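You operate a simulated robot arm through the tools that you are given. There is no shell and no other tool.

You are at the controls of a simulated robot arm. One attempt, no reset.

Task
Isolate the lower blower and shim its motor till the offset meter reads 0.0 mm.
Fine: isolator off before the guard is opened, and left off; slacken the blue foot bolt for the shims and tighten it again; close the guard; leave the rest as it is.

It is judged by the outcome, as a careful person would: the job done as asked, and still so three seconds after it is handed in. It fails if anything else is knocked over, pushed out of place, dropped, spilled or broken.

Robot
A 6-joint arm with a two-finger gripper, fixed in place. Base frame: the origin is at the foot of the arm, x ahead of it, y to its left, z up. Lengths are in mm, angles in rad, forces in N, time in s.
With the tool pointing down near the work surface it reaches from about 720 to 940 mm from the base axis. Its first joint turns from -2.897 to 2.897 rad. Payload 1.71 kg.
The tool frame sits at the grasp point between the pads (the TCP): z along the fingers, y along the line on which they close. The tips reach 20 mm beyond it. Largest opening 96 mm; the body of the gripper starts 113 mm behind the TCP.
Orientation is that of the tool frame in the base frame, as a unit quaternion [x, y, z, w]. With the fingers straight down and closing along the base's y, the tool's x points along the base's -x, its y along +y and its z along -z.

Tools
- The arm moves only by the tool nudge_tool. Its argument "moves" is a list of rows, each a list of 7 numbers: the finger opening in mm, from 0 to 96, then the shift along the tool's x, y, z in mm, then the turn, a rotation vector about the tool's x, y, z in rad. In form: [[gripper, dx, dy, dz, ax, ay, az], ...]. A call has 1 to 20 rows; each row is the pose to reach, as a shift and turn from the pose commanded when the call began, along the tool's axes at that moment. A row lasts 0.2 s, in which the tool goes at most 50 mm and 0.15 rad; a call with a longer step from one row to the next is refused whole, and so is a gripper value outside its range. A pose out of reach is approached as far as the arm can. The call stops where the force on the tool passes 90 N (or 10 N more than at its start, if that is more) or the arm is blocked; 0.2 s more then pass. The fingers move at their own pace (about 45 mm/s each) and stop on an object; they squeeze with about 33 N. The grip force told is the motor's: it shows also when the fingers shut on nothing. Time passes only in rows, and 0.2 s behind the last, so rows that repeat a pose let the fingers close. The reply holds the time, the measured pose of the TCP, the force on the tool along the base axes, the opening and the grip force, in the units named above and with some noise, with the torque about the TCP (base axes, N m) and any sound that the robot's microphone picked up.
- Cameras (640 x 400 px; columns grow to the right, rows downward): "scene" is fixed at [217.8, -500.9, 1729.8]; the picture's right is [0.89, -0.45, 0.00], its down [-0.25, -0.50, -0.83] and it looks along [0.37, 0.74, -0.56] (base axes); focal length 262 px, centre (320, 200). "wrist" rides on the gripper at [66, 14, -145] in the tool frame; the picture's right is [-0.21, 0.98, 0.00], its down [-0.88, -0.18, -0.45] and it looks along [-0.44, -0.09, 0.90] (tool axes); focal length 275 px, centre (320, 200). There is no depth. A picture from a camera that has moved, and an enlarged one, comes with that camera's place and axes in the base frame and with its lens.
- get_image(camera): a new picture of that camera. It takes no simulated time.
- raise_lower(by): slides the trunk up (or, below 0, down) by that many mm; the arm rides with it, the base frame stays. It gives what a move gives, with no picture.
- inspect(camera, box): a new picture of the part [left, top, right, bottom] of that camera's present view, enlarged. It takes no simulated time.
- finish_job(): hands the job in; it is judged then, once.

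Nothing tells you positions but the pictures and the camera data. Unless the task says otherwise, let go and move clear before handing in.

The tools are called as name(argument=value, ...) on one line, values as JSON. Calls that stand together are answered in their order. nudge_tool: Moves the arm, as the interface text tells. Its arguments: {"type":"object","properties":{"moves":{"type":"array"}},"required":["moves"]} The other tools are called the same way: raise_lower (by) slides the trunk up or down; get_image (camera) takes a picture; inspect (camera, box) takes an enlarged picture of a part of a camera's view; finish_job () hands the job in.

At the start:

```text
clock: 0.0
position: [471.5, 265.8, 1569.2]
orientation: [-0.001, 1.0, 0.0, -0.001]
force: [0.5, 0.6, 0.0]
wrist_torque: [0.01, 0.01, -0.01]
finger_gap: 96.1
grasp_force: 0.0
trunk travel left (down, up): [-325.0, 65.0]
```

scene: 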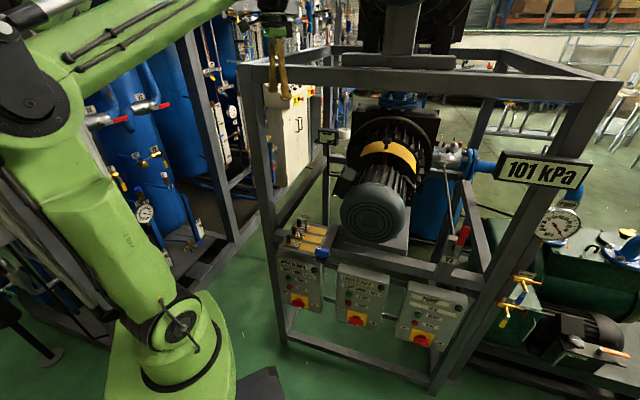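
wrist: 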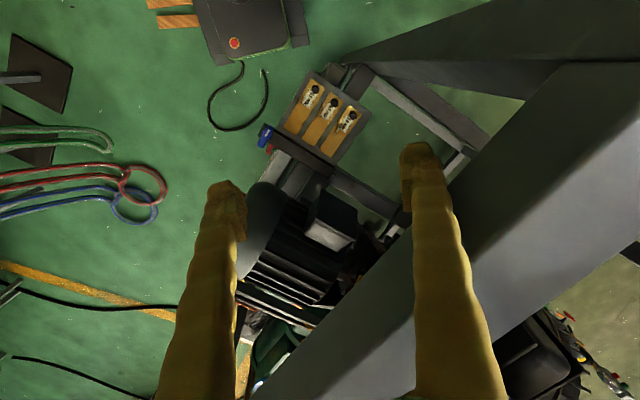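

I see a frame with an upper and a lower blower, three switch boxes at the front and a shim tray. I'll look closer at each before moving anything.

inspect(camera="scene", box=[240, 200, 480, 350])

inspect(camera="scene", box=[320, 80, 480, 180])

inspect(camera="scene", box=[260, 100, 420, 200])

inspect(camera="wrist", box=[240, 50, 400, 150])

inspect(camera="wrist", box=[220, 110, 420, 350])

```text
2.67 times, centred on (360, 275) of scene
camera zoom: at [217.8, -500.9, 1729.8], right [0.89, -0.45, 0.0], down [-0.25, -0.5, -0.83], along [0.37, 0.74, -0.56], focal length 697 px, centre (213, 0)
```

zoom: 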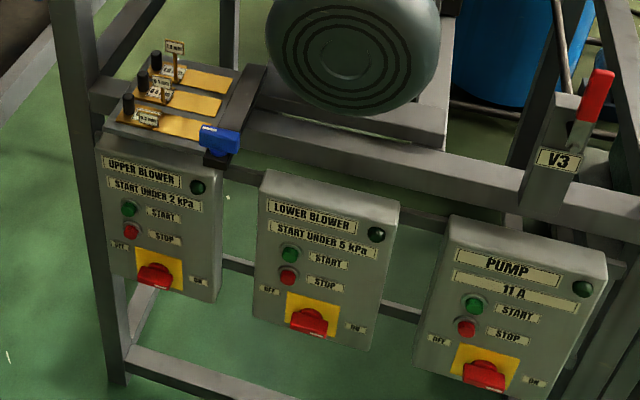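

```text
4.00 times, centred on (400, 130) of scene
camera zoom: at [217.8, -500.9, 1729.8], right [0.89, -0.45, 0.0], down [-0.25, -0.5, -0.83], along [0.37, 0.74, -0.56], focal length 1046 px, centre (0, 480)
```

zoom: 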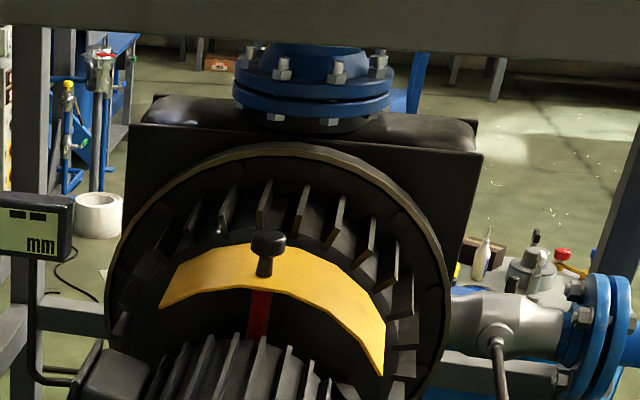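

```text
4.00 times, centred on (340, 150) of scene
camera zoom: at [217.8, -500.9, 1729.8], right [0.89, -0.45, 0.0], down [-0.25, -0.5, -0.83], along [0.37, 0.74, -0.56], focal length 1046 px, centre (240, 400)
```

zoom: 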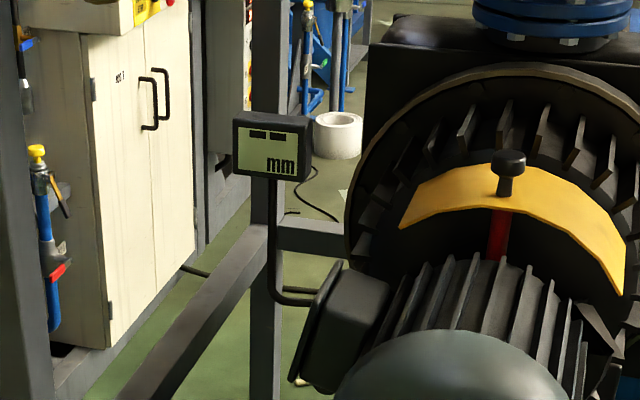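

```text
4.00 times, centred on (320, 100) of wrist
camera zoom: at [403.9, 281.0, 1714.3], right [0.21, 0.98, 0.0], down [0.88, -0.18, 0.44], along [0.43, -0.09, -0.9], focal length 1101 px, centre (320, 600)
```

zoom: 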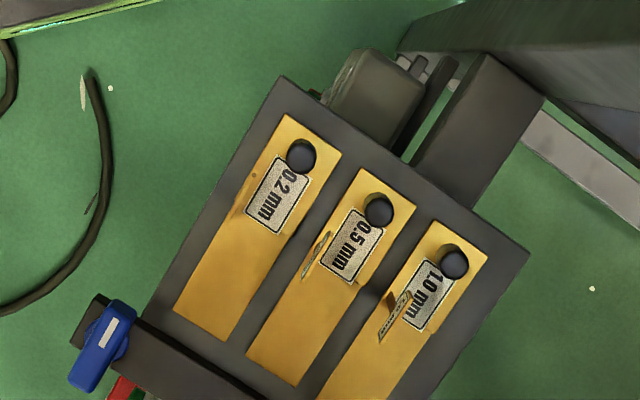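

```text
1.67 times, centred on (320, 230) of wrist
camera zoom: at [403.9, 281.0, 1714.3], right [0.21, 0.98, 0.0], down [0.88, -0.18, 0.44], along [0.43, -0.09, -0.9], focal length 459 px, centre (320, 150)
```

zoom: 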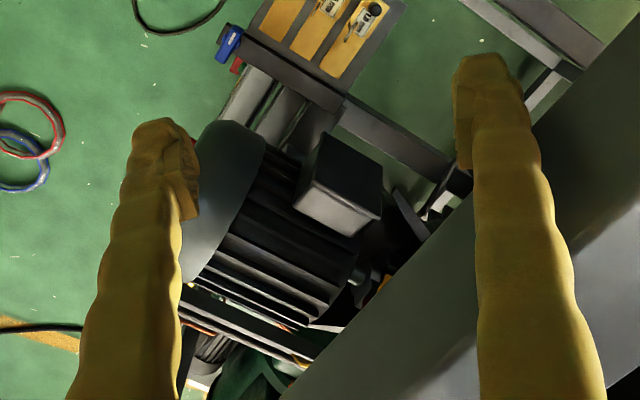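

The blue item sits by the shim tray. I'm zooming in further to understand the isolators, the blue bolt, the guard and the meter.

inspect(camera="scene", box=[270, 205, 350, 255])

inspect(camera="scene", box=[320, 255, 400, 335])

inspect(camera="scene", box=[300, 120, 350, 155])

inspect(camera="scene", box=[400, 150, 500, 290])

inspect(camera="scene", box=[240, 0, 480, 130])

inspect(camera="wrist", box=[250, 110, 350, 180])

inspect(camera="wrist", box=[230, 160, 420, 390])

```text
8.00 times, centred on (310, 230) of scene
camera zoom: at [217.8, -500.9, 1729.8], right [0.89, -0.45, 0.0], down [-0.25, -0.5, -0.83], along [0.37, 0.74, -0.56], focal length 2092 px, centre (400, -40)
```

zoom: 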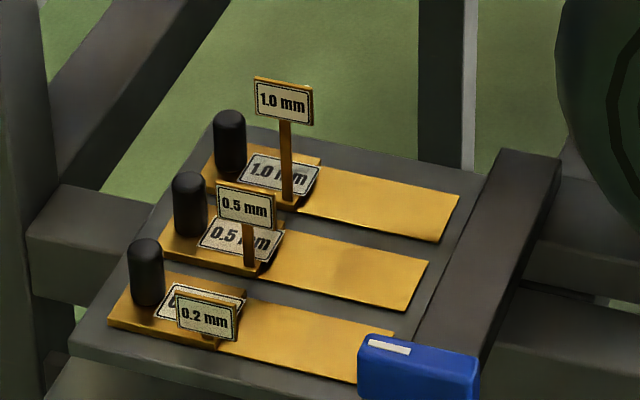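

```text
5.00 times, centred on (360, 295) of scene
camera zoom: at [217.8, -500.9, 1729.8], right [0.89, -0.45, 0.0], down [-0.25, -0.5, -0.83], along [0.37, 0.74, -0.56], focal length 1308 px, centre (120, -275)
```

zoom: 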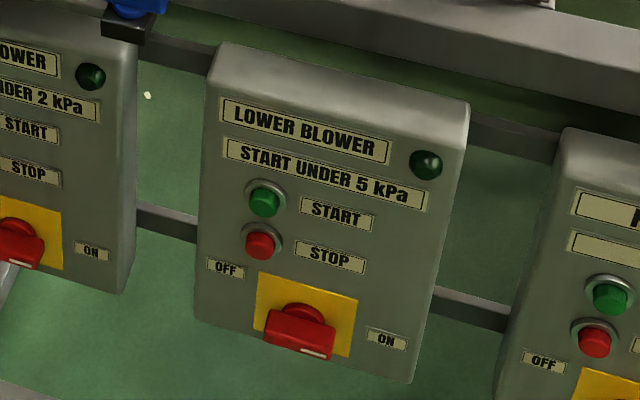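

```text
11.43 times, centred on (325, 138) of scene
camera zoom: at [217.8, -500.9, 1729.8], right [0.89, -0.45, 0.0], down [-0.25, -0.5, -0.83], along [0.37, 0.74, -0.56], focal length 2989 px, centre (263, 914)
```

zoom: 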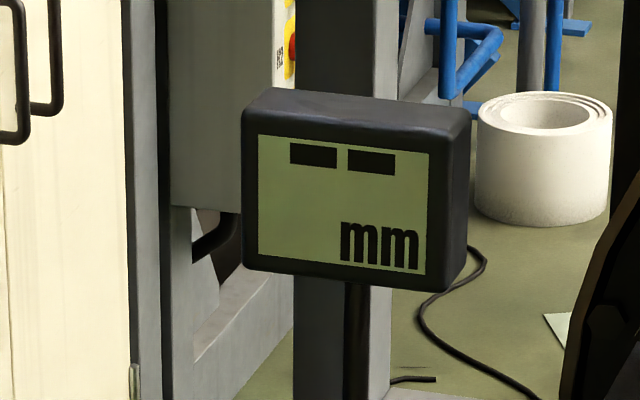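

```text
2.86 times, centred on (450, 220) of scene
camera zoom: at [217.8, -500.9, 1729.8], right [0.89, -0.45, 0.0], down [-0.25, -0.5, -0.83], along [0.37, 0.74, -0.56], focal length 747 px, centre (-51, 143)
```

zoom: 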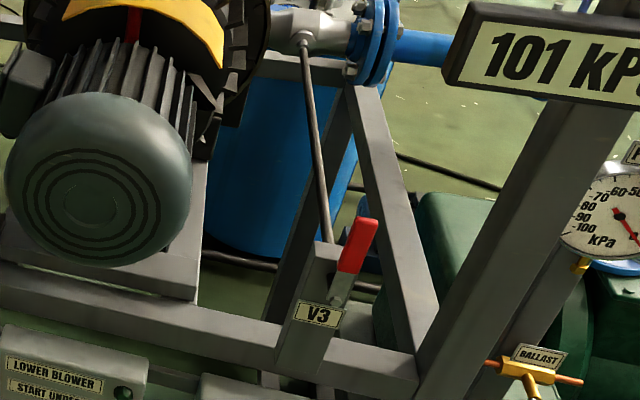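

```text
2.67 times, centred on (360, 65) of scene
camera zoom: at [217.8, -500.9, 1729.8], right [0.89, -0.45, 0.0], down [-0.25, -0.5, -0.83], along [0.37, 0.74, -0.56], focal length 697 px, centre (213, 560)
```

zoom: 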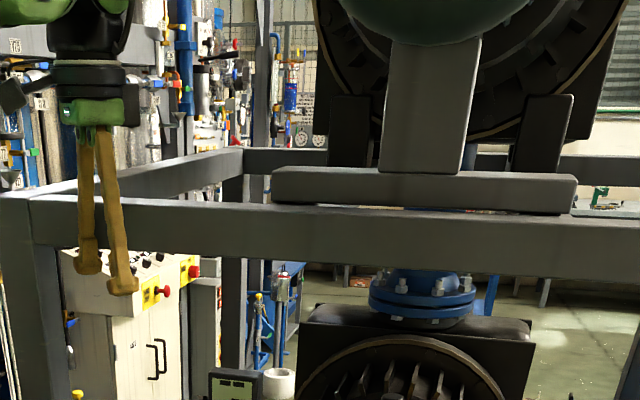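

```text
5.71 times, centred on (300, 145) of wrist
camera zoom: at [403.9, 281.0, 1714.3], right [0.21, 0.98, 0.0], down [0.88, -0.18, 0.44], along [0.43, -0.09, -0.9], focal length 1573 px, centre (434, 514)
```

zoom: 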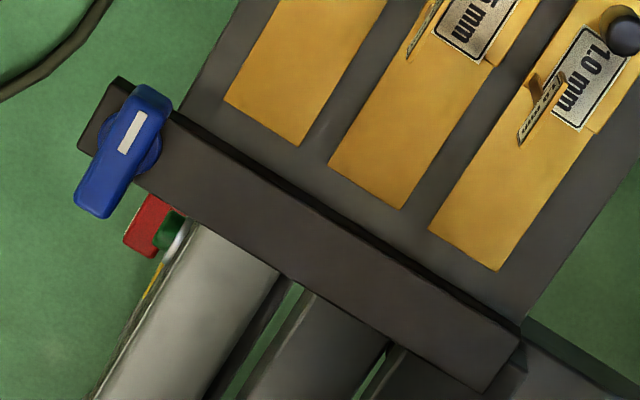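

```text
1.74 times, centred on (325, 275) of wrist
camera zoom: at [403.9, 281.0, 1714.3], right [0.21, 0.98, 0.0], down [0.88, -0.18, 0.44], along [0.43, -0.09, -0.9], focal length 479 px, centre (311, 70)
```

zoom: 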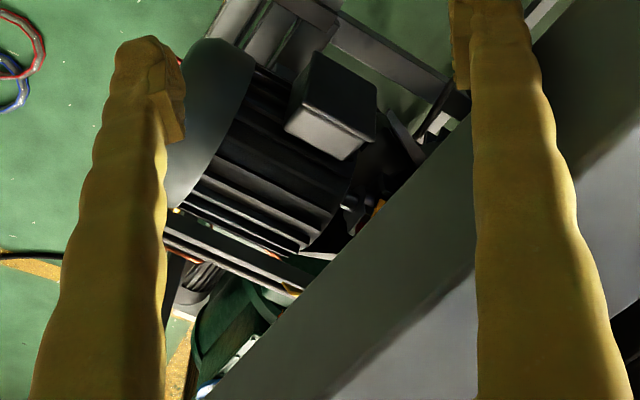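

The rig sits at an angle of about 41° to my axes, its top beam just ahead of the gripper. I'll back away from the beam first and then look again.

nudge_tool(moves=[[96, 25, -22, 0, 0, 0, 0], [96, 50, -44, 0, 0, 0, 0], [96, 75, -66, 0, 0, 0, 0], [96, 75, -66, 0, 0, 0, 0]])

get_image(camera="wrist")

get_image(camera="scene")

```text
clock: 1.0
position: [372.2, 199.6, 1574.3]
orientation: [0.0, 1.0, 0.0, 0.007]
force: [-1.2, -0.3, -0.3]
wrist_torque: [0.01, -0.04, -0.01]
finger_gap: 96.0
grasp_force: 0.1
trunk travel left (down, up): [-325.0, 65.0]
```

```text
taken
camera wrist: at [302.9, 214.6, 1718.3], right [0.21, 0.98, 0.0], down [0.87, -0.18, 0.46], along [0.45, -0.09, -0.89], focal length 275 px, centre (320, 200)
```

wrist: 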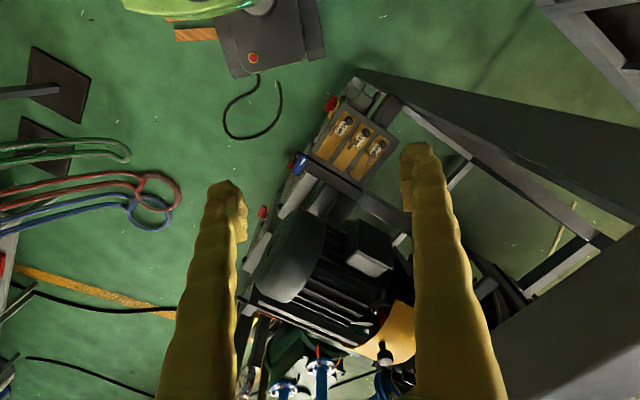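

```text
taken
```

scene: 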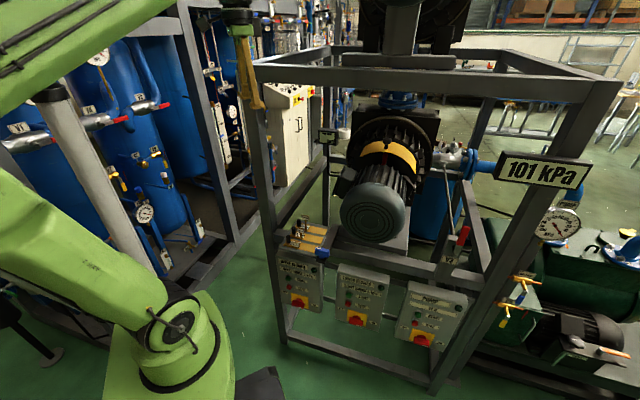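

The gripper is clear of the beam and the rig is visible from above: tray, blue lever, motor and yellow guard. I'll lower the trunk and yaw the tool to line up with the rig.

raise_lower(by=-200)

nudge_tool(moves=[[96, 0, 0, 0, 0, 0, -0.14], [96, 0, 0, 0, 0, 0, -0.28], [96, 0, 0, 0, 0, 0, -0.42], [96, 0, 0, 0, 0, 0, -0.56], [96, 0, 0, 0, 0, 0, -0.7], [96, 0, 0, 0, 0, 0, -0.72]])

get_image(camera="wrist")

get_image(camera="scene")

```text
clock: 3.2
position: [375.4, 199.4, 1374.0]
orientation: [0.0, 1.0, 0.0, 0.007]
force: [-0.2, 0.2, 0.1]
wrist_torque: [0.01, -0.03, 0.01]
finger_gap: 96.4
grasp_force: 0.0
trunk travel left (down, up): [-125.0, 265.0]
```

```text
clock: 4.6
position: [373.3, 199.6, 1373.7]
orientation: [-0.352, 0.936, -0.002, 0.006]
force: [-0.7, 1.0, 0.0]
wrist_torque: [0.01, 0.02, -0.01]
finger_gap: 96.1
grasp_force: 0.1
trunk travel left (down, up): [-125.0, 265.0]
```

```text
taken
camera wrist: at [312.0, 168.0, 1517.8], right [-0.49, 0.87, -0.01], down [0.77, 0.44, 0.46], along [0.4, 0.22, -0.89], focal length 275 px, centre (320, 200)
```

wrist: 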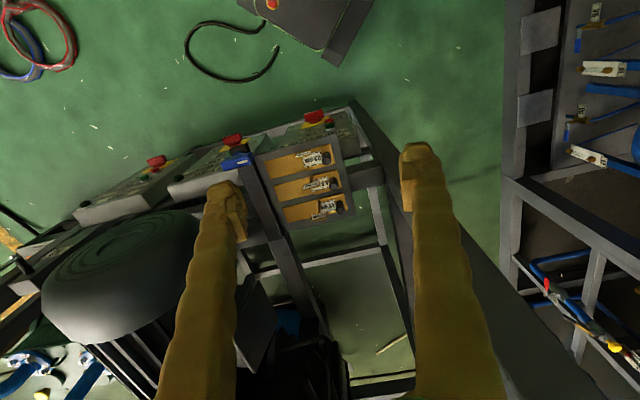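

```text
taken
```

scene: 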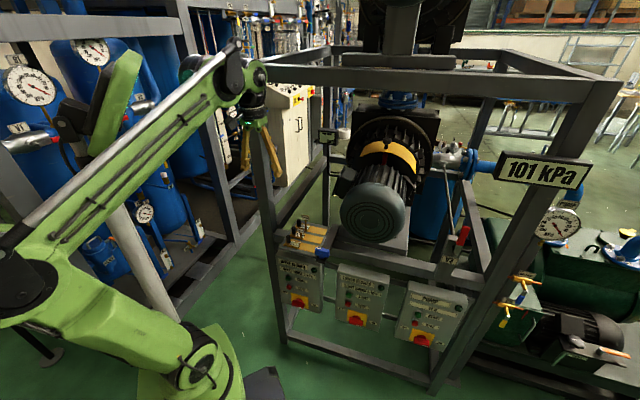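

All three red isolator handles show: the lower blower's is at about (668, 27, 620) in front of the frame. I'll travel sideways along the rig's front until I'm opposite the lower blower box.

nudge_tool(moves=[[96, 0, -40, 0, 0, 0, 0], [96, 0, -80, 0, 0, 0, 0], [96, 0, -120, 0, 0, 0, 0], [96, 0, -160, 0, 0, 0, 0], [96, 0, -200, 0, 0, 0, 0], [96, 0, -240, 0, 0, 0, 0], [96, 0, -280, 0, 0, 0, 0], [96, 0, -320, 0, 0, 0, 0], [96, 0, -320, 0, 0, 0, 0]])

get_image(camera="wrist")

get_image(camera="scene")

```text
clock: 6.6
position: [586.5, -40.9, 1375.3]
orientation: [-0.352, 0.936, -0.002, 0.007]
force: [0.0, 0.5, -0.4]
wrist_torque: [0.01, 0.05, 0.0]
finger_gap: 96.0
grasp_force: 0.1
trunk travel left (down, up): [-125.0, 265.0]
```

```text
taken
camera wrist: at [524.5, -71.7, 1519.3], right [-0.49, 0.87, -0.01], down [0.77, 0.44, 0.46], along [0.4, 0.22, -0.89], focal length 275 px, centre (320, 200)
```

wrist: 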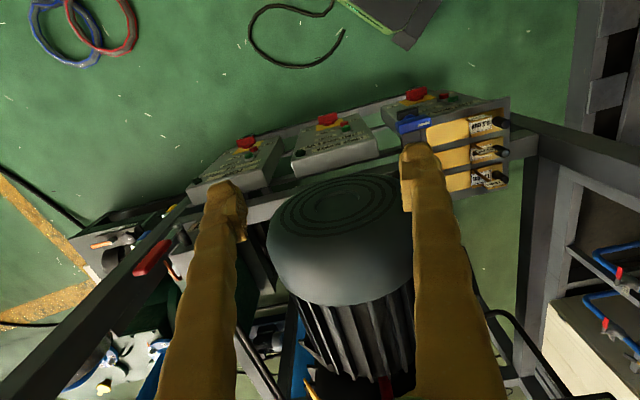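

```text
taken
```

scene: 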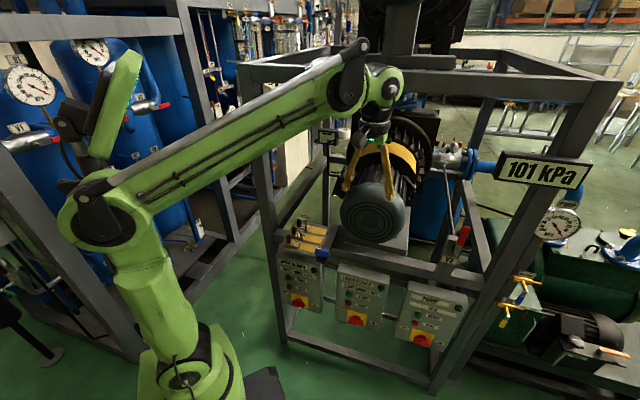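

I'm now opposite the lower blower. I'll zoom on the boxes to judge their tilt, and on the motor and guard.

inspect(camera="wrist", box=[180, 70, 520, 210])

inspect(camera="wrist", box=[280, 95, 400, 185])

inspect(camera="wrist", box=[380, 80, 530, 200])

```text
1.88 times, centred on (350, 140) of wrist
camera zoom: at [524.5, -71.7, 1519.3], right [-0.49, 0.87, -0.01], down [0.77, 0.44, 0.46], along [0.4, 0.22, -0.89], focal length 518 px, centre (264, 313)
```

zoom: 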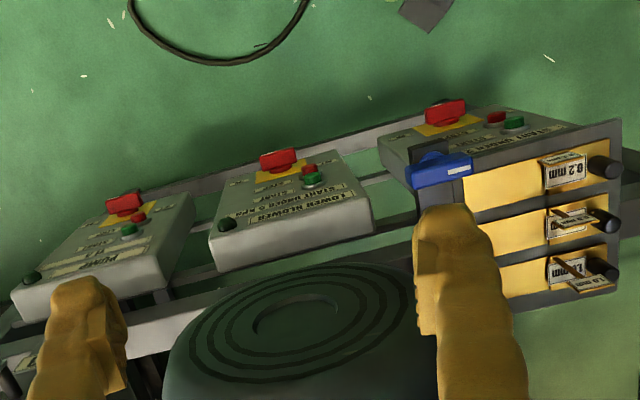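

```text
4.44 times, centred on (340, 140) of wrist
camera zoom: at [524.5, -71.7, 1519.3], right [-0.49, 0.87, -0.01], down [0.77, 0.44, 0.46], along [0.4, 0.22, -0.89], focal length 1224 px, centre (231, 467)
```

zoom: 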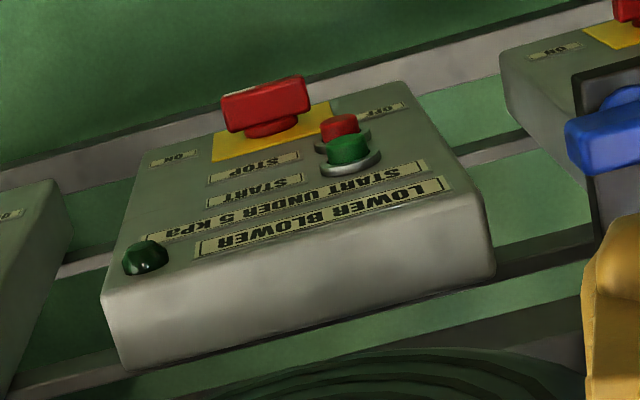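

```text
3.33 times, centred on (455, 140) of wrist
camera zoom: at [524.5, -71.7, 1519.3], right [-0.49, 0.87, -0.01], down [0.77, 0.44, 0.46], along [0.4, 0.22, -0.89], focal length 918 px, centre (-130, 400)
```

zoom: 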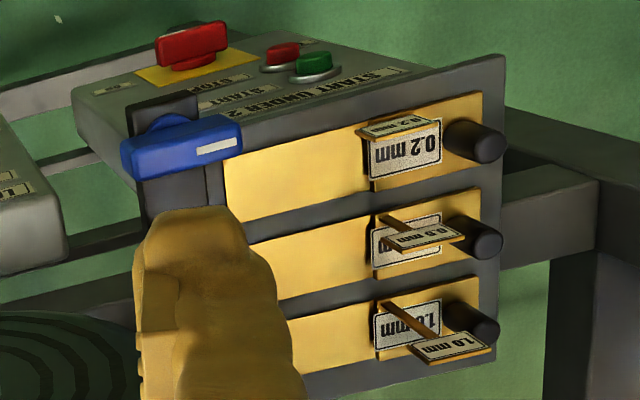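

The panels look vertical (the tilt is perspective), with handles near their bottoms. Next I pitch the tool halfway towards horizontal, facing the rig.

nudge_tool(moves=[[96, 0, 0, 0, 0, -0.14, 0], [96, 0, 0, 0, 0, -0.28, 0], [96, 0, 0, 0, 0, -0.42, 0], [96, 0, 0, 0, 0, -0.56, 0], [96, 0, 0, 0, 0, -0.7, 0], [96, 0, 0, 0, 0, -0.8, 0], [96, 0, 0, 0, 0, -0.8, 0]])

get_image(camera="wrist")

get_image(camera="scene")

```text
clock: 8.2
position: [584.6, -40.3, 1375.2]
orientation: [-0.325, 0.86, 0.136, 0.37]
force: [0.6, -0.1, 0.6]
wrist_torque: [0.01, -0.01, 0.02]
finger_gap: 96.0
grasp_force: 0.1
trunk travel left (down, up): [-125.0, 265.0]
```

```text
taken
camera wrist: at [461.0, -127.3, 1428.5], right [-0.54, 0.83, 0.14], down [0.33, 0.05, 0.94], along [0.78, 0.55, -0.3], focal length 275 px, centre (320, 200)
```

wrist: 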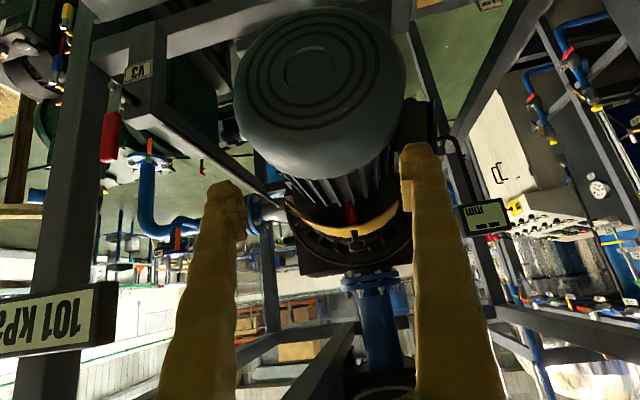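

```text
taken
```

scene: 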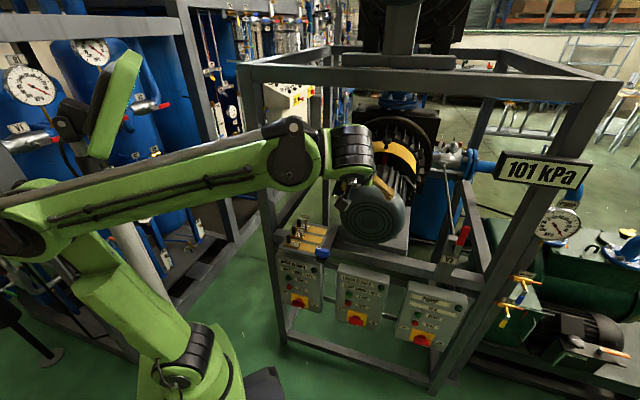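

The half-pitched view shows the motor, guard, meter and V3 (upside down). I'll zoom on the guard and meter while they're in view.

inspect(camera="wrist", box=[260, 150, 440, 290])

inspect(camera="wrist", box=[420, 120, 530, 250])

```text
2.86 times, centred on (350, 220) of wrist
camera zoom: at [461.0, -127.3, 1428.5], right [-0.54, 0.83, 0.14], down [0.33, 0.05, 0.94], along [0.78, 0.55, -0.3], focal length 786 px, centre (234, 143)
```

zoom: 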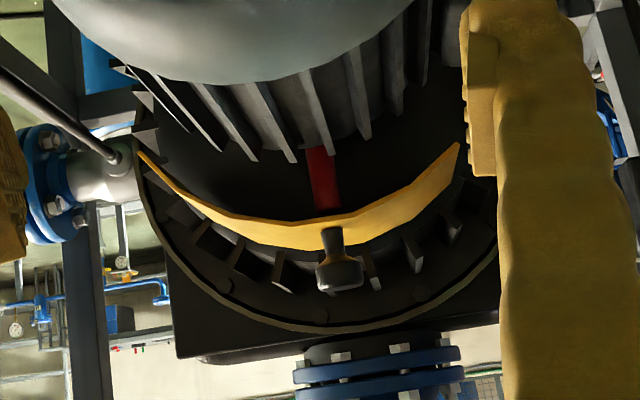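

```text
3.08 times, centred on (475, 185) of wrist
camera zoom: at [461.0, -127.3, 1428.5], right [-0.54, 0.83, 0.14], down [0.33, 0.05, 0.94], along [0.78, 0.55, -0.3], focal length 847 px, centre (-157, 246)
```

zoom: 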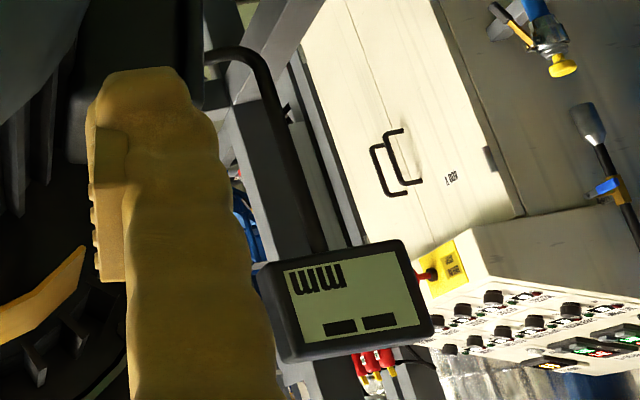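

The guard is an arc with a knob, above the coupling; the meter shows dashes. Now I finish pitching to horizontal and lower the trunk.

nudge_tool(moves=[[96, 0, 0, 0, 0, -0.14, 0], [96, 0, 0, 0, 0, -0.28, 0], [96, 0, 0, 0, 0, -0.42, 0], [96, 0, 0, 0, 0, -0.56, 0], [96, 0, 0, 0, 0, -0.7, 0], [96, 0, 0, 0, 0, -0.762, 0], [96, 0, 0, 0, 0, -0.762, 0]])

raise_lower(by=-125)

get_image(camera="scene")

get_image(camera="wrist")

```text
clock: 9.8
position: [585.6, -39.0, 1376.1]
orientation: [-0.251, 0.66, 0.247, 0.664]
force: [0.1, 1.2, 0.5]
wrist_torque: [0.03, -0.02, -0.01]
finger_gap: 96.1
grasp_force: 0.1
trunk travel left (down, up): [-125.0, 265.0]
```

```text
clock: 11.3
position: [585.8, -39.3, 1250.6]
orientation: [-0.252, 0.66, 0.247, 0.663]
force: [0.7, -0.5, 0.4]
wrist_torque: [0.0, 0.0, -0.02]
finger_gap: 95.9
grasp_force: 0.0
trunk travel left (down, up): [0.0, 390.0]
```

```text
taken
```

scene: 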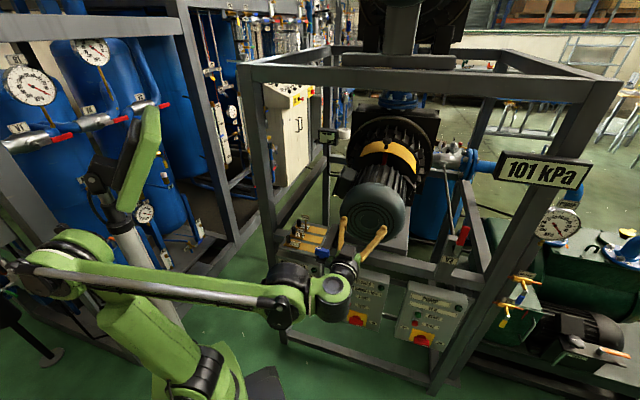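

```text
taken
camera wrist: at [466.3, -124.0, 1185.7], right [-0.65, 0.74, 0.2], down [-0.22, -0.43, 0.88], along [0.73, 0.52, 0.44], focal length 275 px, centre (320, 200)
```

wrist: 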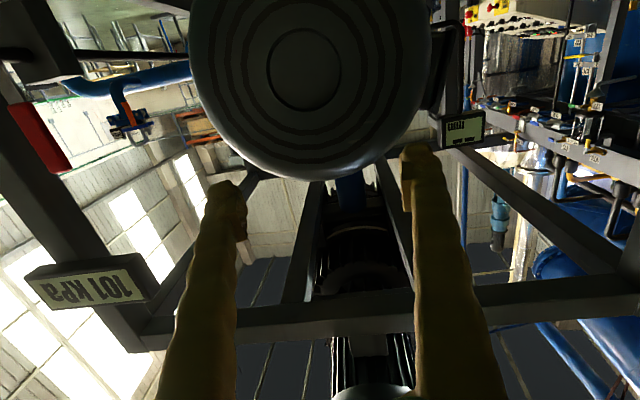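

The tool is horizontal and facing the rig. I'll descend in front of the lower blower box in stages.

nudge_tool(moves=[[96, 45, 0, 0, 0, 0, 0], [96, 90, 0, 0, 0, 0, 0], [96, 135, 0, 0, 0, 0, 0], [96, 180, 0, 0, 0, 0, 0], [96, 225, 0, 0, 0, 0, 0], [96, 270, 0, 0, 0, 0, 0], [96, 300, 0, 0, 0, 0, 0], [96, 300, 0, 0, 0, 0, 0]])

get_image(camera="scene")

get_image(camera="wrist")

```text
clock: 13.1
position: [586.4, -41.1, 951.1]
orientation: [-0.251, 0.66, 0.246, 0.663]
force: [-0.7, -0.4, 0.5]
wrist_torque: [0.01, 0.0, 0.0]
finger_gap: 96.0
grasp_force: 0.0
trunk travel left (down, up): [0.0, 390.0]
```

```text
taken
```

scene: 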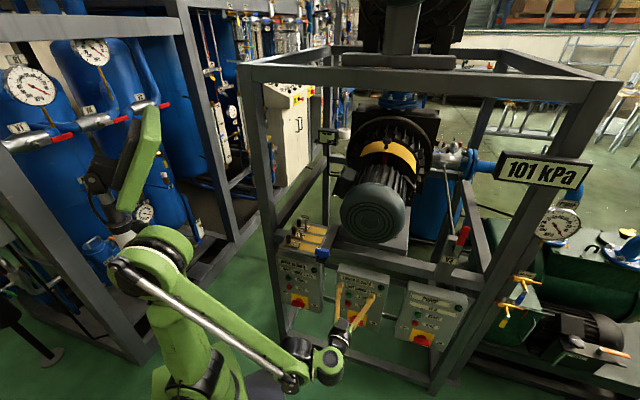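

```text
taken
camera wrist: at [467.0, -125.7, 885.9], right [-0.65, 0.74, 0.2], down [-0.22, -0.43, 0.88], along [0.73, 0.52, 0.44], focal length 275 px, centre (320, 200)
```

wrist: 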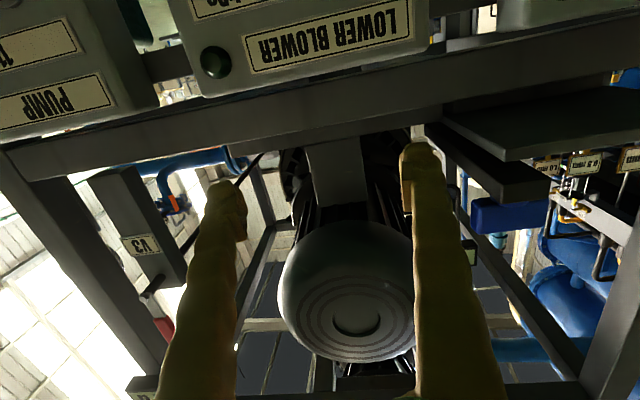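

The lower blower's title plate is now in view, squarely ahead. Continuing down towards its isolator.

nudge_tool(moves=[[96, 45, 0, 0, 0, 0, 0], [96, 90, 0, 0, 0, 0, 0], [96, 135, 0, 0, 0, 0, 0], [96, 180, 0, 0, 0, 0, 0], [96, 225, 0, 0, 0, 0, 0], [96, 270, 0, 0, 0, 0, 0], [96, 270, 0, 0, 0, 0, 0]])

get_image(camera="scene")

get_image(camera="wrist")

```text
clock: 14.7
position: [646.6, -79.9, 792.9]
orientation: [-0.251, 0.661, 0.246, 0.663]
force: [0.9, 1.1, 0.4]
wrist_torque: [-0.01, 0.0, -0.02]
finger_gap: 95.9
grasp_force: 0.1
out of reach, approached as far as the arm can: row 3, 4, 5, 6, 7
trunk travel left (down, up): [0.0, 390.0]
```

```text
taken
```

scene: 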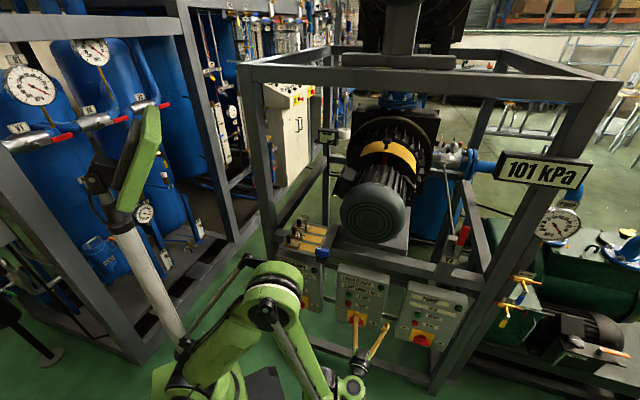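

```text
taken
camera wrist: at [527.7, -163.7, 726.5], right [-0.65, 0.74, 0.2], down [-0.22, -0.43, 0.88], along [0.73, 0.53, 0.44], focal length 275 px, centre (320, 200)
```

wrist: 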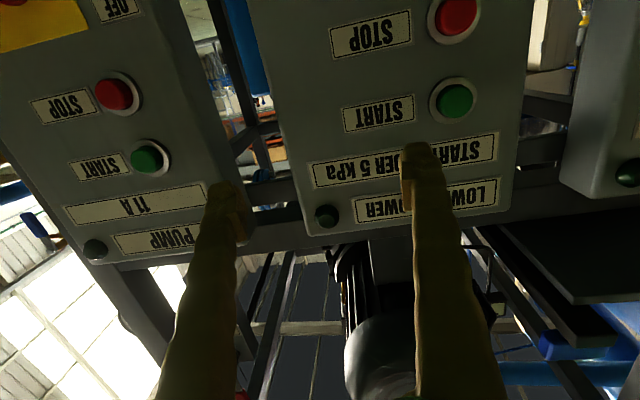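

The arm ran out of room on the near side because the shoulder sits too low; the panel face is at about 70 mm beyond my tips. I'll raise the trunk so the arm can reach down to the isolator.

raise_lower(by=220)

nudge_tool(moves=[[96, 0, 0, 0, 0, 0, 0]])

get_image(camera="scene")

```text
clock: 17.0
position: [647.9, -79.7, 1012.4]
orientation: [-0.252, 0.661, 0.248, 0.662]
force: [0.3, -0.4, 0.2]
wrist_torque: [0.01, 0.02, -0.01]
finger_gap: 96.1
grasp_force: 0.2
trunk travel left (down, up): [-220.0, 170.0]
```

```text
clock: 17.4
position: [646.6, -78.8, 1012.8]
orientation: [-0.253, 0.661, 0.247, 0.662]
force: [0.4, 1.5, 0.3]
wrist_torque: [0.01, -0.02, -0.01]
finger_gap: 95.9
grasp_force: 0.0
trunk travel left (down, up): [-220.0, 170.0]
```

```text
taken
```

scene: 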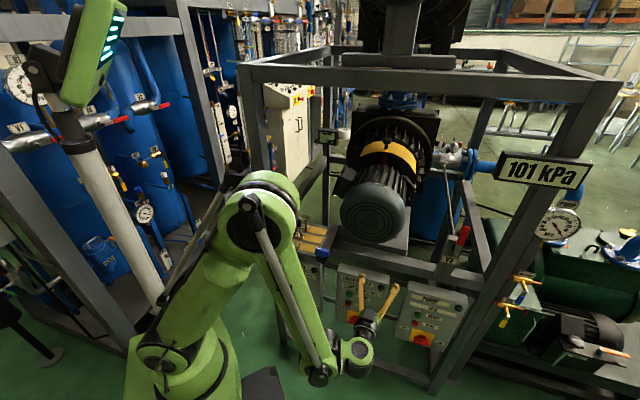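

The commanded and actual poses agree again, and the elbow is well clear above. Descending to isolator height and shifting sideways to align with the handle.

nudge_tool(moves=[[96, 44, 8, -2, 0, 0, 0], [96, 88, 16, -4, 0, 0, 0], [96, 132, 24, -6, 0, 0, 0], [96, 176, 32, -8, 0, 0, 0], [96, 220, 40, -10, 0, 0, 0], [96, 264, 48, -10, 0, 0, 0], [96, 308, 56, -10, 0, 0, 0], [96, 352, 64, -10, 0, 0, 0], [96, 365, 66, -10, 0, 0, 0], [96, 365, 66, -10, 0, 0, 0]])

get_image(camera="scene")

get_image(camera="wrist")

```text
clock: 19.6
position: [825.0, -164.5, 719.7]
orientation: [-0.252, 0.661, 0.247, 0.662]
force: [-0.8, 0.5, 0.4]
wrist_torque: [0.0, 0.03, -0.01]
finger_gap: 96.1
grasp_force: 0.1
out of reach, approached as far as the arm can: row 1, 2, 3, 4, 5, 6, 7, 8, 9, 10
trunk travel left (down, up): [-220.0, 170.0]
```

```text
taken
```

scene: 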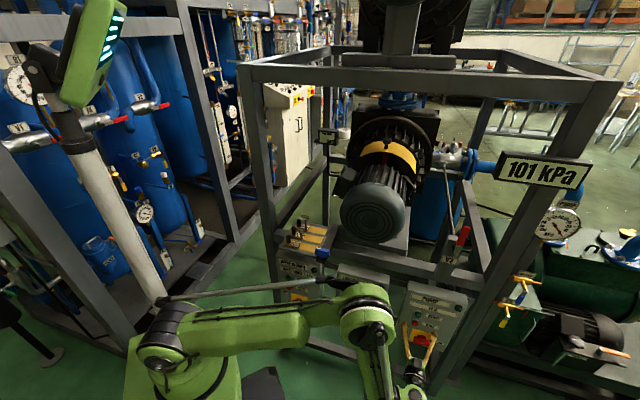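

```text
taken
camera wrist: at [706.7, -249.8, 654.3], right [-0.65, 0.74, 0.2], down [-0.22, -0.43, 0.88], along [0.73, 0.53, 0.44], focal length 275 px, centre (320, 200)
```

wrist: 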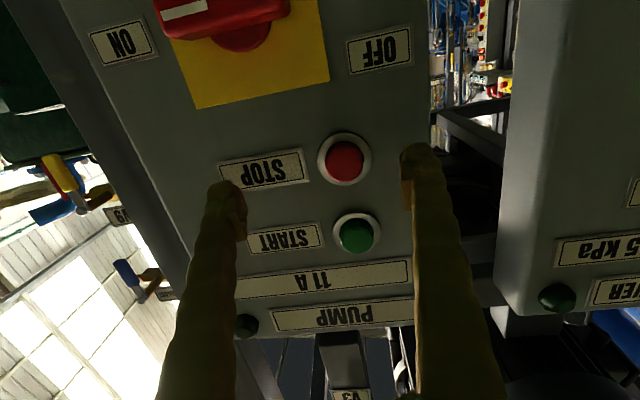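

The reach limit pushed the tool sideways in front of the pump panel, with no contact (force near zero). I'll pull back from the panel and pitch the tool slightly downward to free the wrist.

nudge_tool(moves=[[96, 0, 0, -15, 0, 0.08, 0], [96, 0, 0, -30, 0, 0.16, 0], [96, 0, 0, -45, 0, 0.24, 0], [96, 0, 0, -60, 0, 0.26, 0], [96, 0, 0, -60, 0, 0.26, 0]])

get_image(camera="scene")

get_image(camera="wrist")

```text
clock: 20.8
position: [772.6, -208.3, 723.9]
orientation: [-0.283, 0.741, 0.212, 0.571]
force: [-0.6, 0.0, 0.3]
wrist_torque: [0.03, 0.01, 0.01]
finger_gap: 96.0
grasp_force: 0.0
trunk travel left (down, up): [-220.0, 170.0]
```

```text
taken
```

scene: 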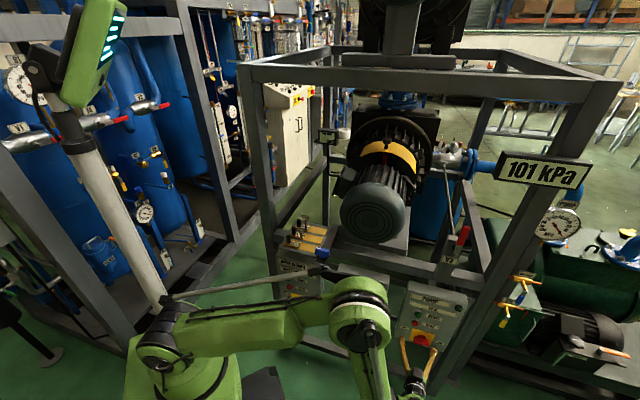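

```text
taken
camera wrist: at [644.3, -301.2, 698.4], right [-0.61, 0.77, 0.19], down [-0.04, -0.27, 0.96], along [0.79, 0.58, 0.19], focal length 275 px, centre (320, 200)
```

wrist: 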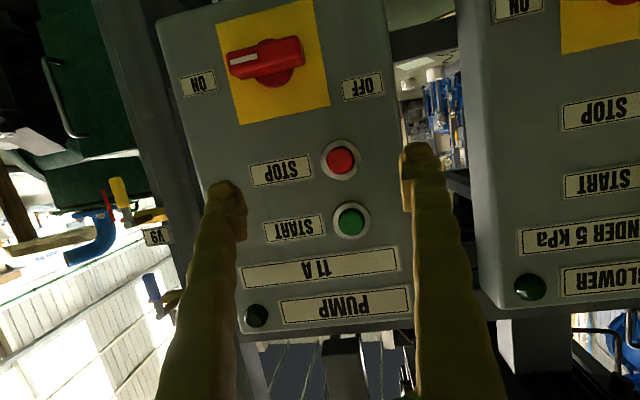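

With a 15° down-pitch the wrist moves freely again. Comparing the three handles, the rig is turned 45° and the handles lie at z≈623, so I'll raise the trunk slightly and shift left to the lower blower panel.

raise_lower(by=60)

nudge_tool(moves=[[96, 0, 30, -5, 0, 0, 0], [96, 0, 60, -10, 0, 0, 0], [96, 0, 90, -15, 0, 0, 0], [96, 0, 120, -20, 0, 0, 0], [96, 0, 120, -20, 0, 0, 0]])

get_image(camera="scene")

```text
clock: 21.8
position: [772.5, -209.2, 783.8]
orientation: [-0.282, 0.741, 0.211, 0.572]
force: [0.0, -0.2, -0.1]
wrist_torque: [0.02, 0.01, -0.06]
finger_gap: 95.8
grasp_force: 0.0
trunk travel left (down, up): [-280.0, 110.0]
```

```text
clock: 23.0
position: [756.0, -181.5, 842.1]
orientation: [-0.282, 0.742, 0.211, 0.571]
force: [-0.1, 0.3, 0.3]
wrist_torque: [-0.04, 0.04, -0.01]
finger_gap: 96.1
grasp_force: 0.1
out of reach, approached as far as the arm can: row 1, 2, 3, 4, 5
trunk travel left (down, up): [-280.0, 110.0]
```

```text
taken
```

scene: 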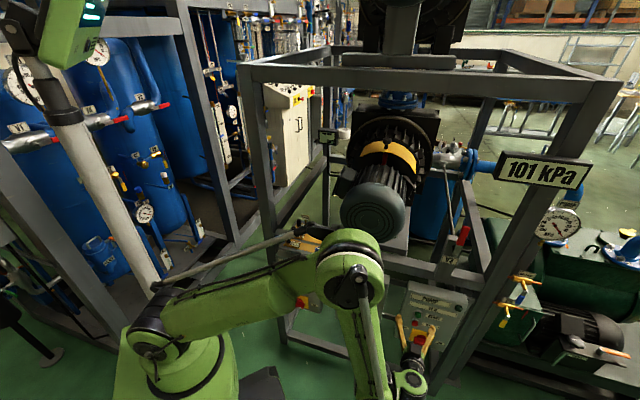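

Another joint limit. I'll look closely at the arm's wrist to understand which joint is stopping it.

inspect(camera="scene", box=[100, 220, 460, 400])

inspect(camera="scene", box=[310, 270, 450, 400])

```text
1.78 times, centred on (280, 310) of scene
camera zoom: at [217.8, -500.9, 1729.8], right [0.89, -0.45, 0.0], down [-0.25, -0.5, -0.83], along [0.37, 0.74, -0.56], focal length 465 px, centre (391, 4)
```

zoom: 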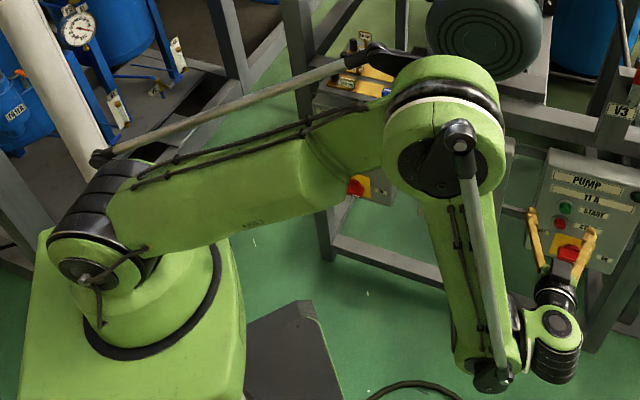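

```text
3.08 times, centred on (380, 335) of scene
camera zoom: at [217.8, -500.9, 1729.8], right [0.89, -0.45, 0.0], down [-0.25, -0.5, -0.83], along [0.37, 0.74, -0.56], focal length 805 px, centre (135, -215)
```

zoom: 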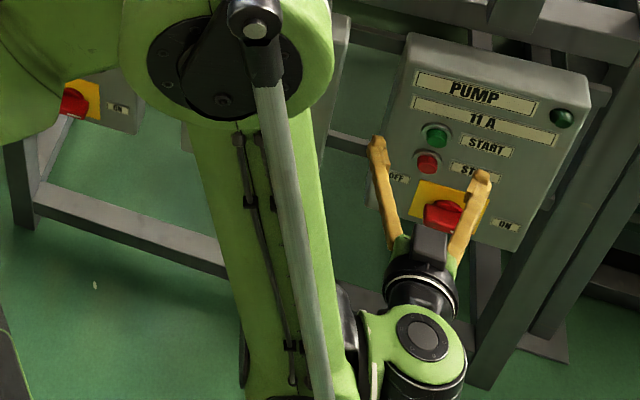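

The forearm can't tip steeper than about 67° below level, so a level tool won't work there. I'll use a tool pitched ~35° down with closed fingers and the trunk lowered, and push the handle round instead.

nudge_tool(moves=[[96, 0, 0, -10, -0.058, 0.0875, -0.0155], [96, 0, 0, -20, -0.116, 0.175, -0.031], [60, 0, 0, -30, -0.174, 0.2625, -0.0465], [30, 0, 0, -40, -0.232, 0.35, -0.062], [0, 0, 0, -40, -0.232, 0.35, -0.062], [0, 0, 0, -40, -0.232, 0.35, -0.062], [0, 0, 0, -40, -0.232, 0.35, -0.062]])

get_image(camera="scene")

get_image(camera="wrist")

```text
clock: 24.6
position: [728.9, -207.8, 848.0]
orientation: [-0.402, 0.79, 0.226, 0.403]
force: [-0.2, -0.2, 0.4]
wrist_torque: [0.02, -0.03, -0.02]
finger_gap: 0.0
grasp_force: 6.7
trunk travel left (down, up): [-280.0, 110.0]
```

```text
taken
```

scene: 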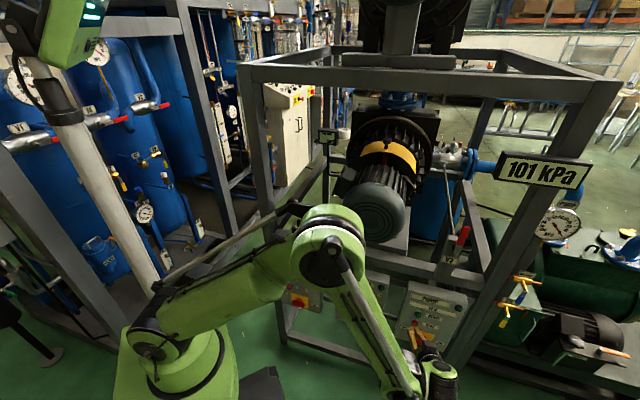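

```text
taken
camera wrist: at [625.9, -327.4, 878.4], right [-0.73, 0.66, 0.2], down [0.26, -0.01, 0.97], along [0.64, 0.75, -0.16], focal length 275 px, centre (320, 200)
```

wrist: 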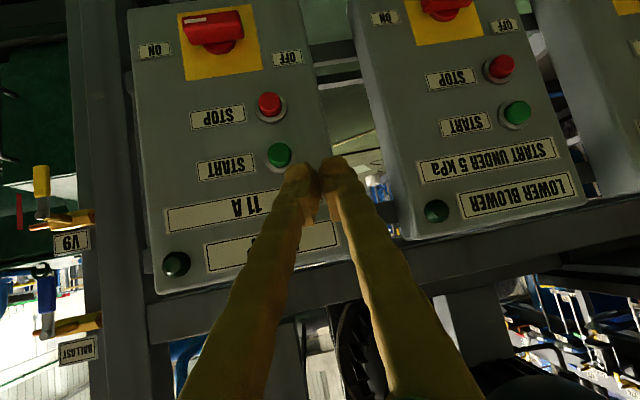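

The closed fingers are clear and I see both panels well. I'll zoom on the two isolator handles to read their position.

inspect(camera="wrist", box=[120, 0, 320, 125])

inspect(camera="wrist", box=[350, 0, 550, 125])

```text
3.20 times, centred on (220, 62) of wrist
camera zoom: at [625.9, -327.4, 878.4], right [-0.73, 0.66, 0.2], down [0.26, -0.01, 0.97], along [0.64, 0.75, -0.16], focal length 881 px, centre (640, 640)
```

zoom: 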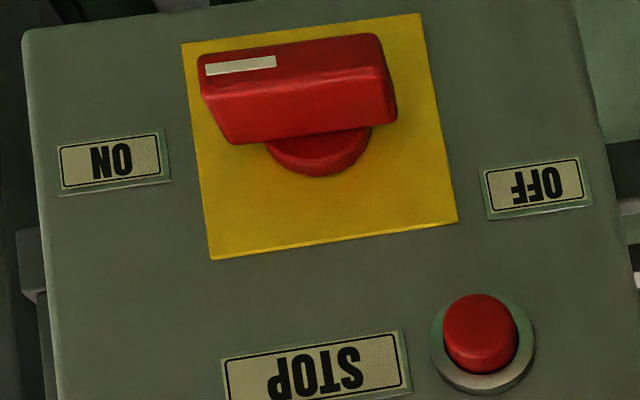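

```text
3.20 times, centred on (450, 62) of wrist
camera zoom: at [625.9, -327.4, 878.4], right [-0.73, 0.66, 0.2], down [0.26, -0.01, 0.97], along [0.64, 0.75, -0.16], focal length 881 px, centre (-96, 640)
```

zoom: 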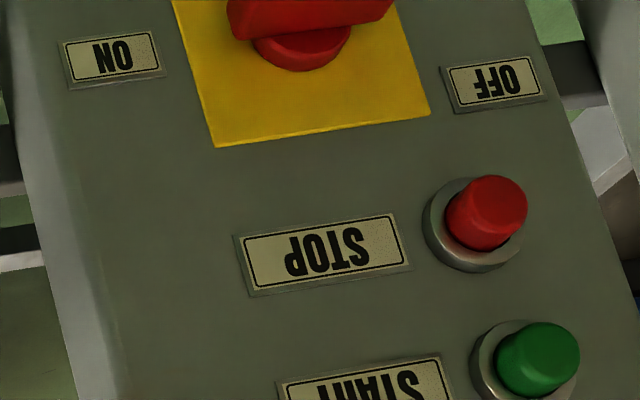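

START is at (637, 63, 775) and STOP at (638, 64, 713); the handle is about 100 mm below STOP. I'll lower the trunk and look again.

raise_lower(by=-230)

get_image(camera="wrist")

get_image(camera="scene")

```text
clock: 27.1
position: [727.8, -208.7, 618.9]
orientation: [-0.401, 0.791, 0.225, 0.404]
force: [-0.9, 0.1, -0.1]
wrist_torque: [0.01, -0.03, 0.01]
finger_gap: 0.0
grasp_force: 29.6
trunk travel left (down, up): [-50.0, 340.0]
```

```text
taken
camera wrist: at [625.7, -327.4, 648.5], right [-0.73, 0.66, 0.2], down [0.26, -0.01, 0.97], along [0.64, 0.75, -0.16], focal length 275 px, centre (320, 200)
```

wrist: 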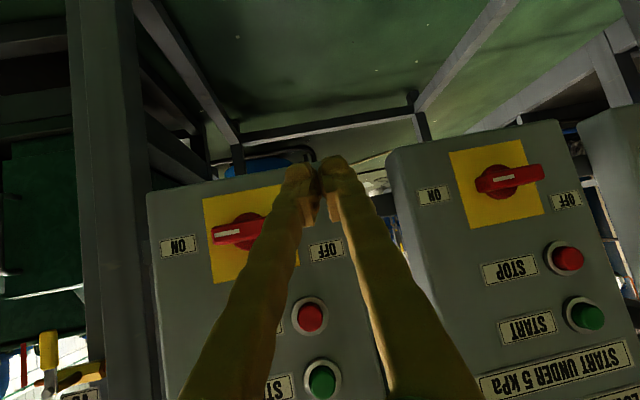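

```text
taken
```

scene: 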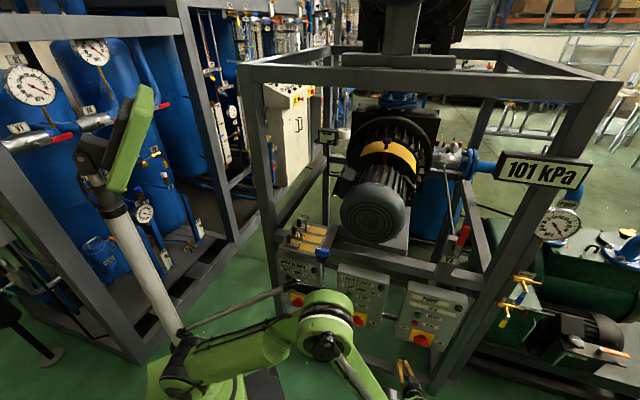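

Both isolators are well in view now. I'll zoom in on the lower blower handle to measure it.

inspect(camera="wrist", box=[400, 110, 620, 250])

inspect(camera="wrist", box=[440, 130, 560, 230])

```text
2.86 times, centred on (510, 180) of wrist
camera zoom: at [625.7, -327.4, 648.5], right [-0.73, 0.66, 0.2], down [0.26, -0.01, 0.97], along [0.64, 0.75, -0.16], focal length 786 px, centre (-223, 257)
```

zoom: 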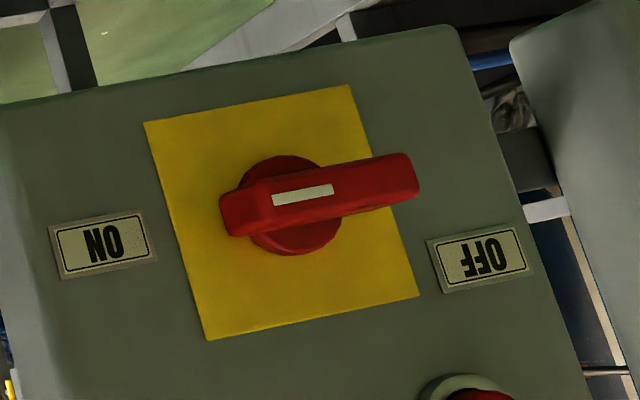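

```text
4.00 times, centred on (500, 180) of wrist
camera zoom: at [625.7, -327.4, 648.5], right [-0.73, 0.66, 0.2], down [0.26, -0.01, 0.97], along [0.64, 0.75, -0.16], focal length 1101 px, centre (-400, 280)
```

zoom: 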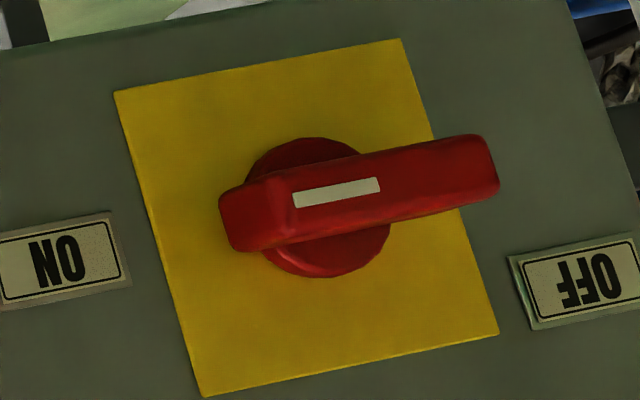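

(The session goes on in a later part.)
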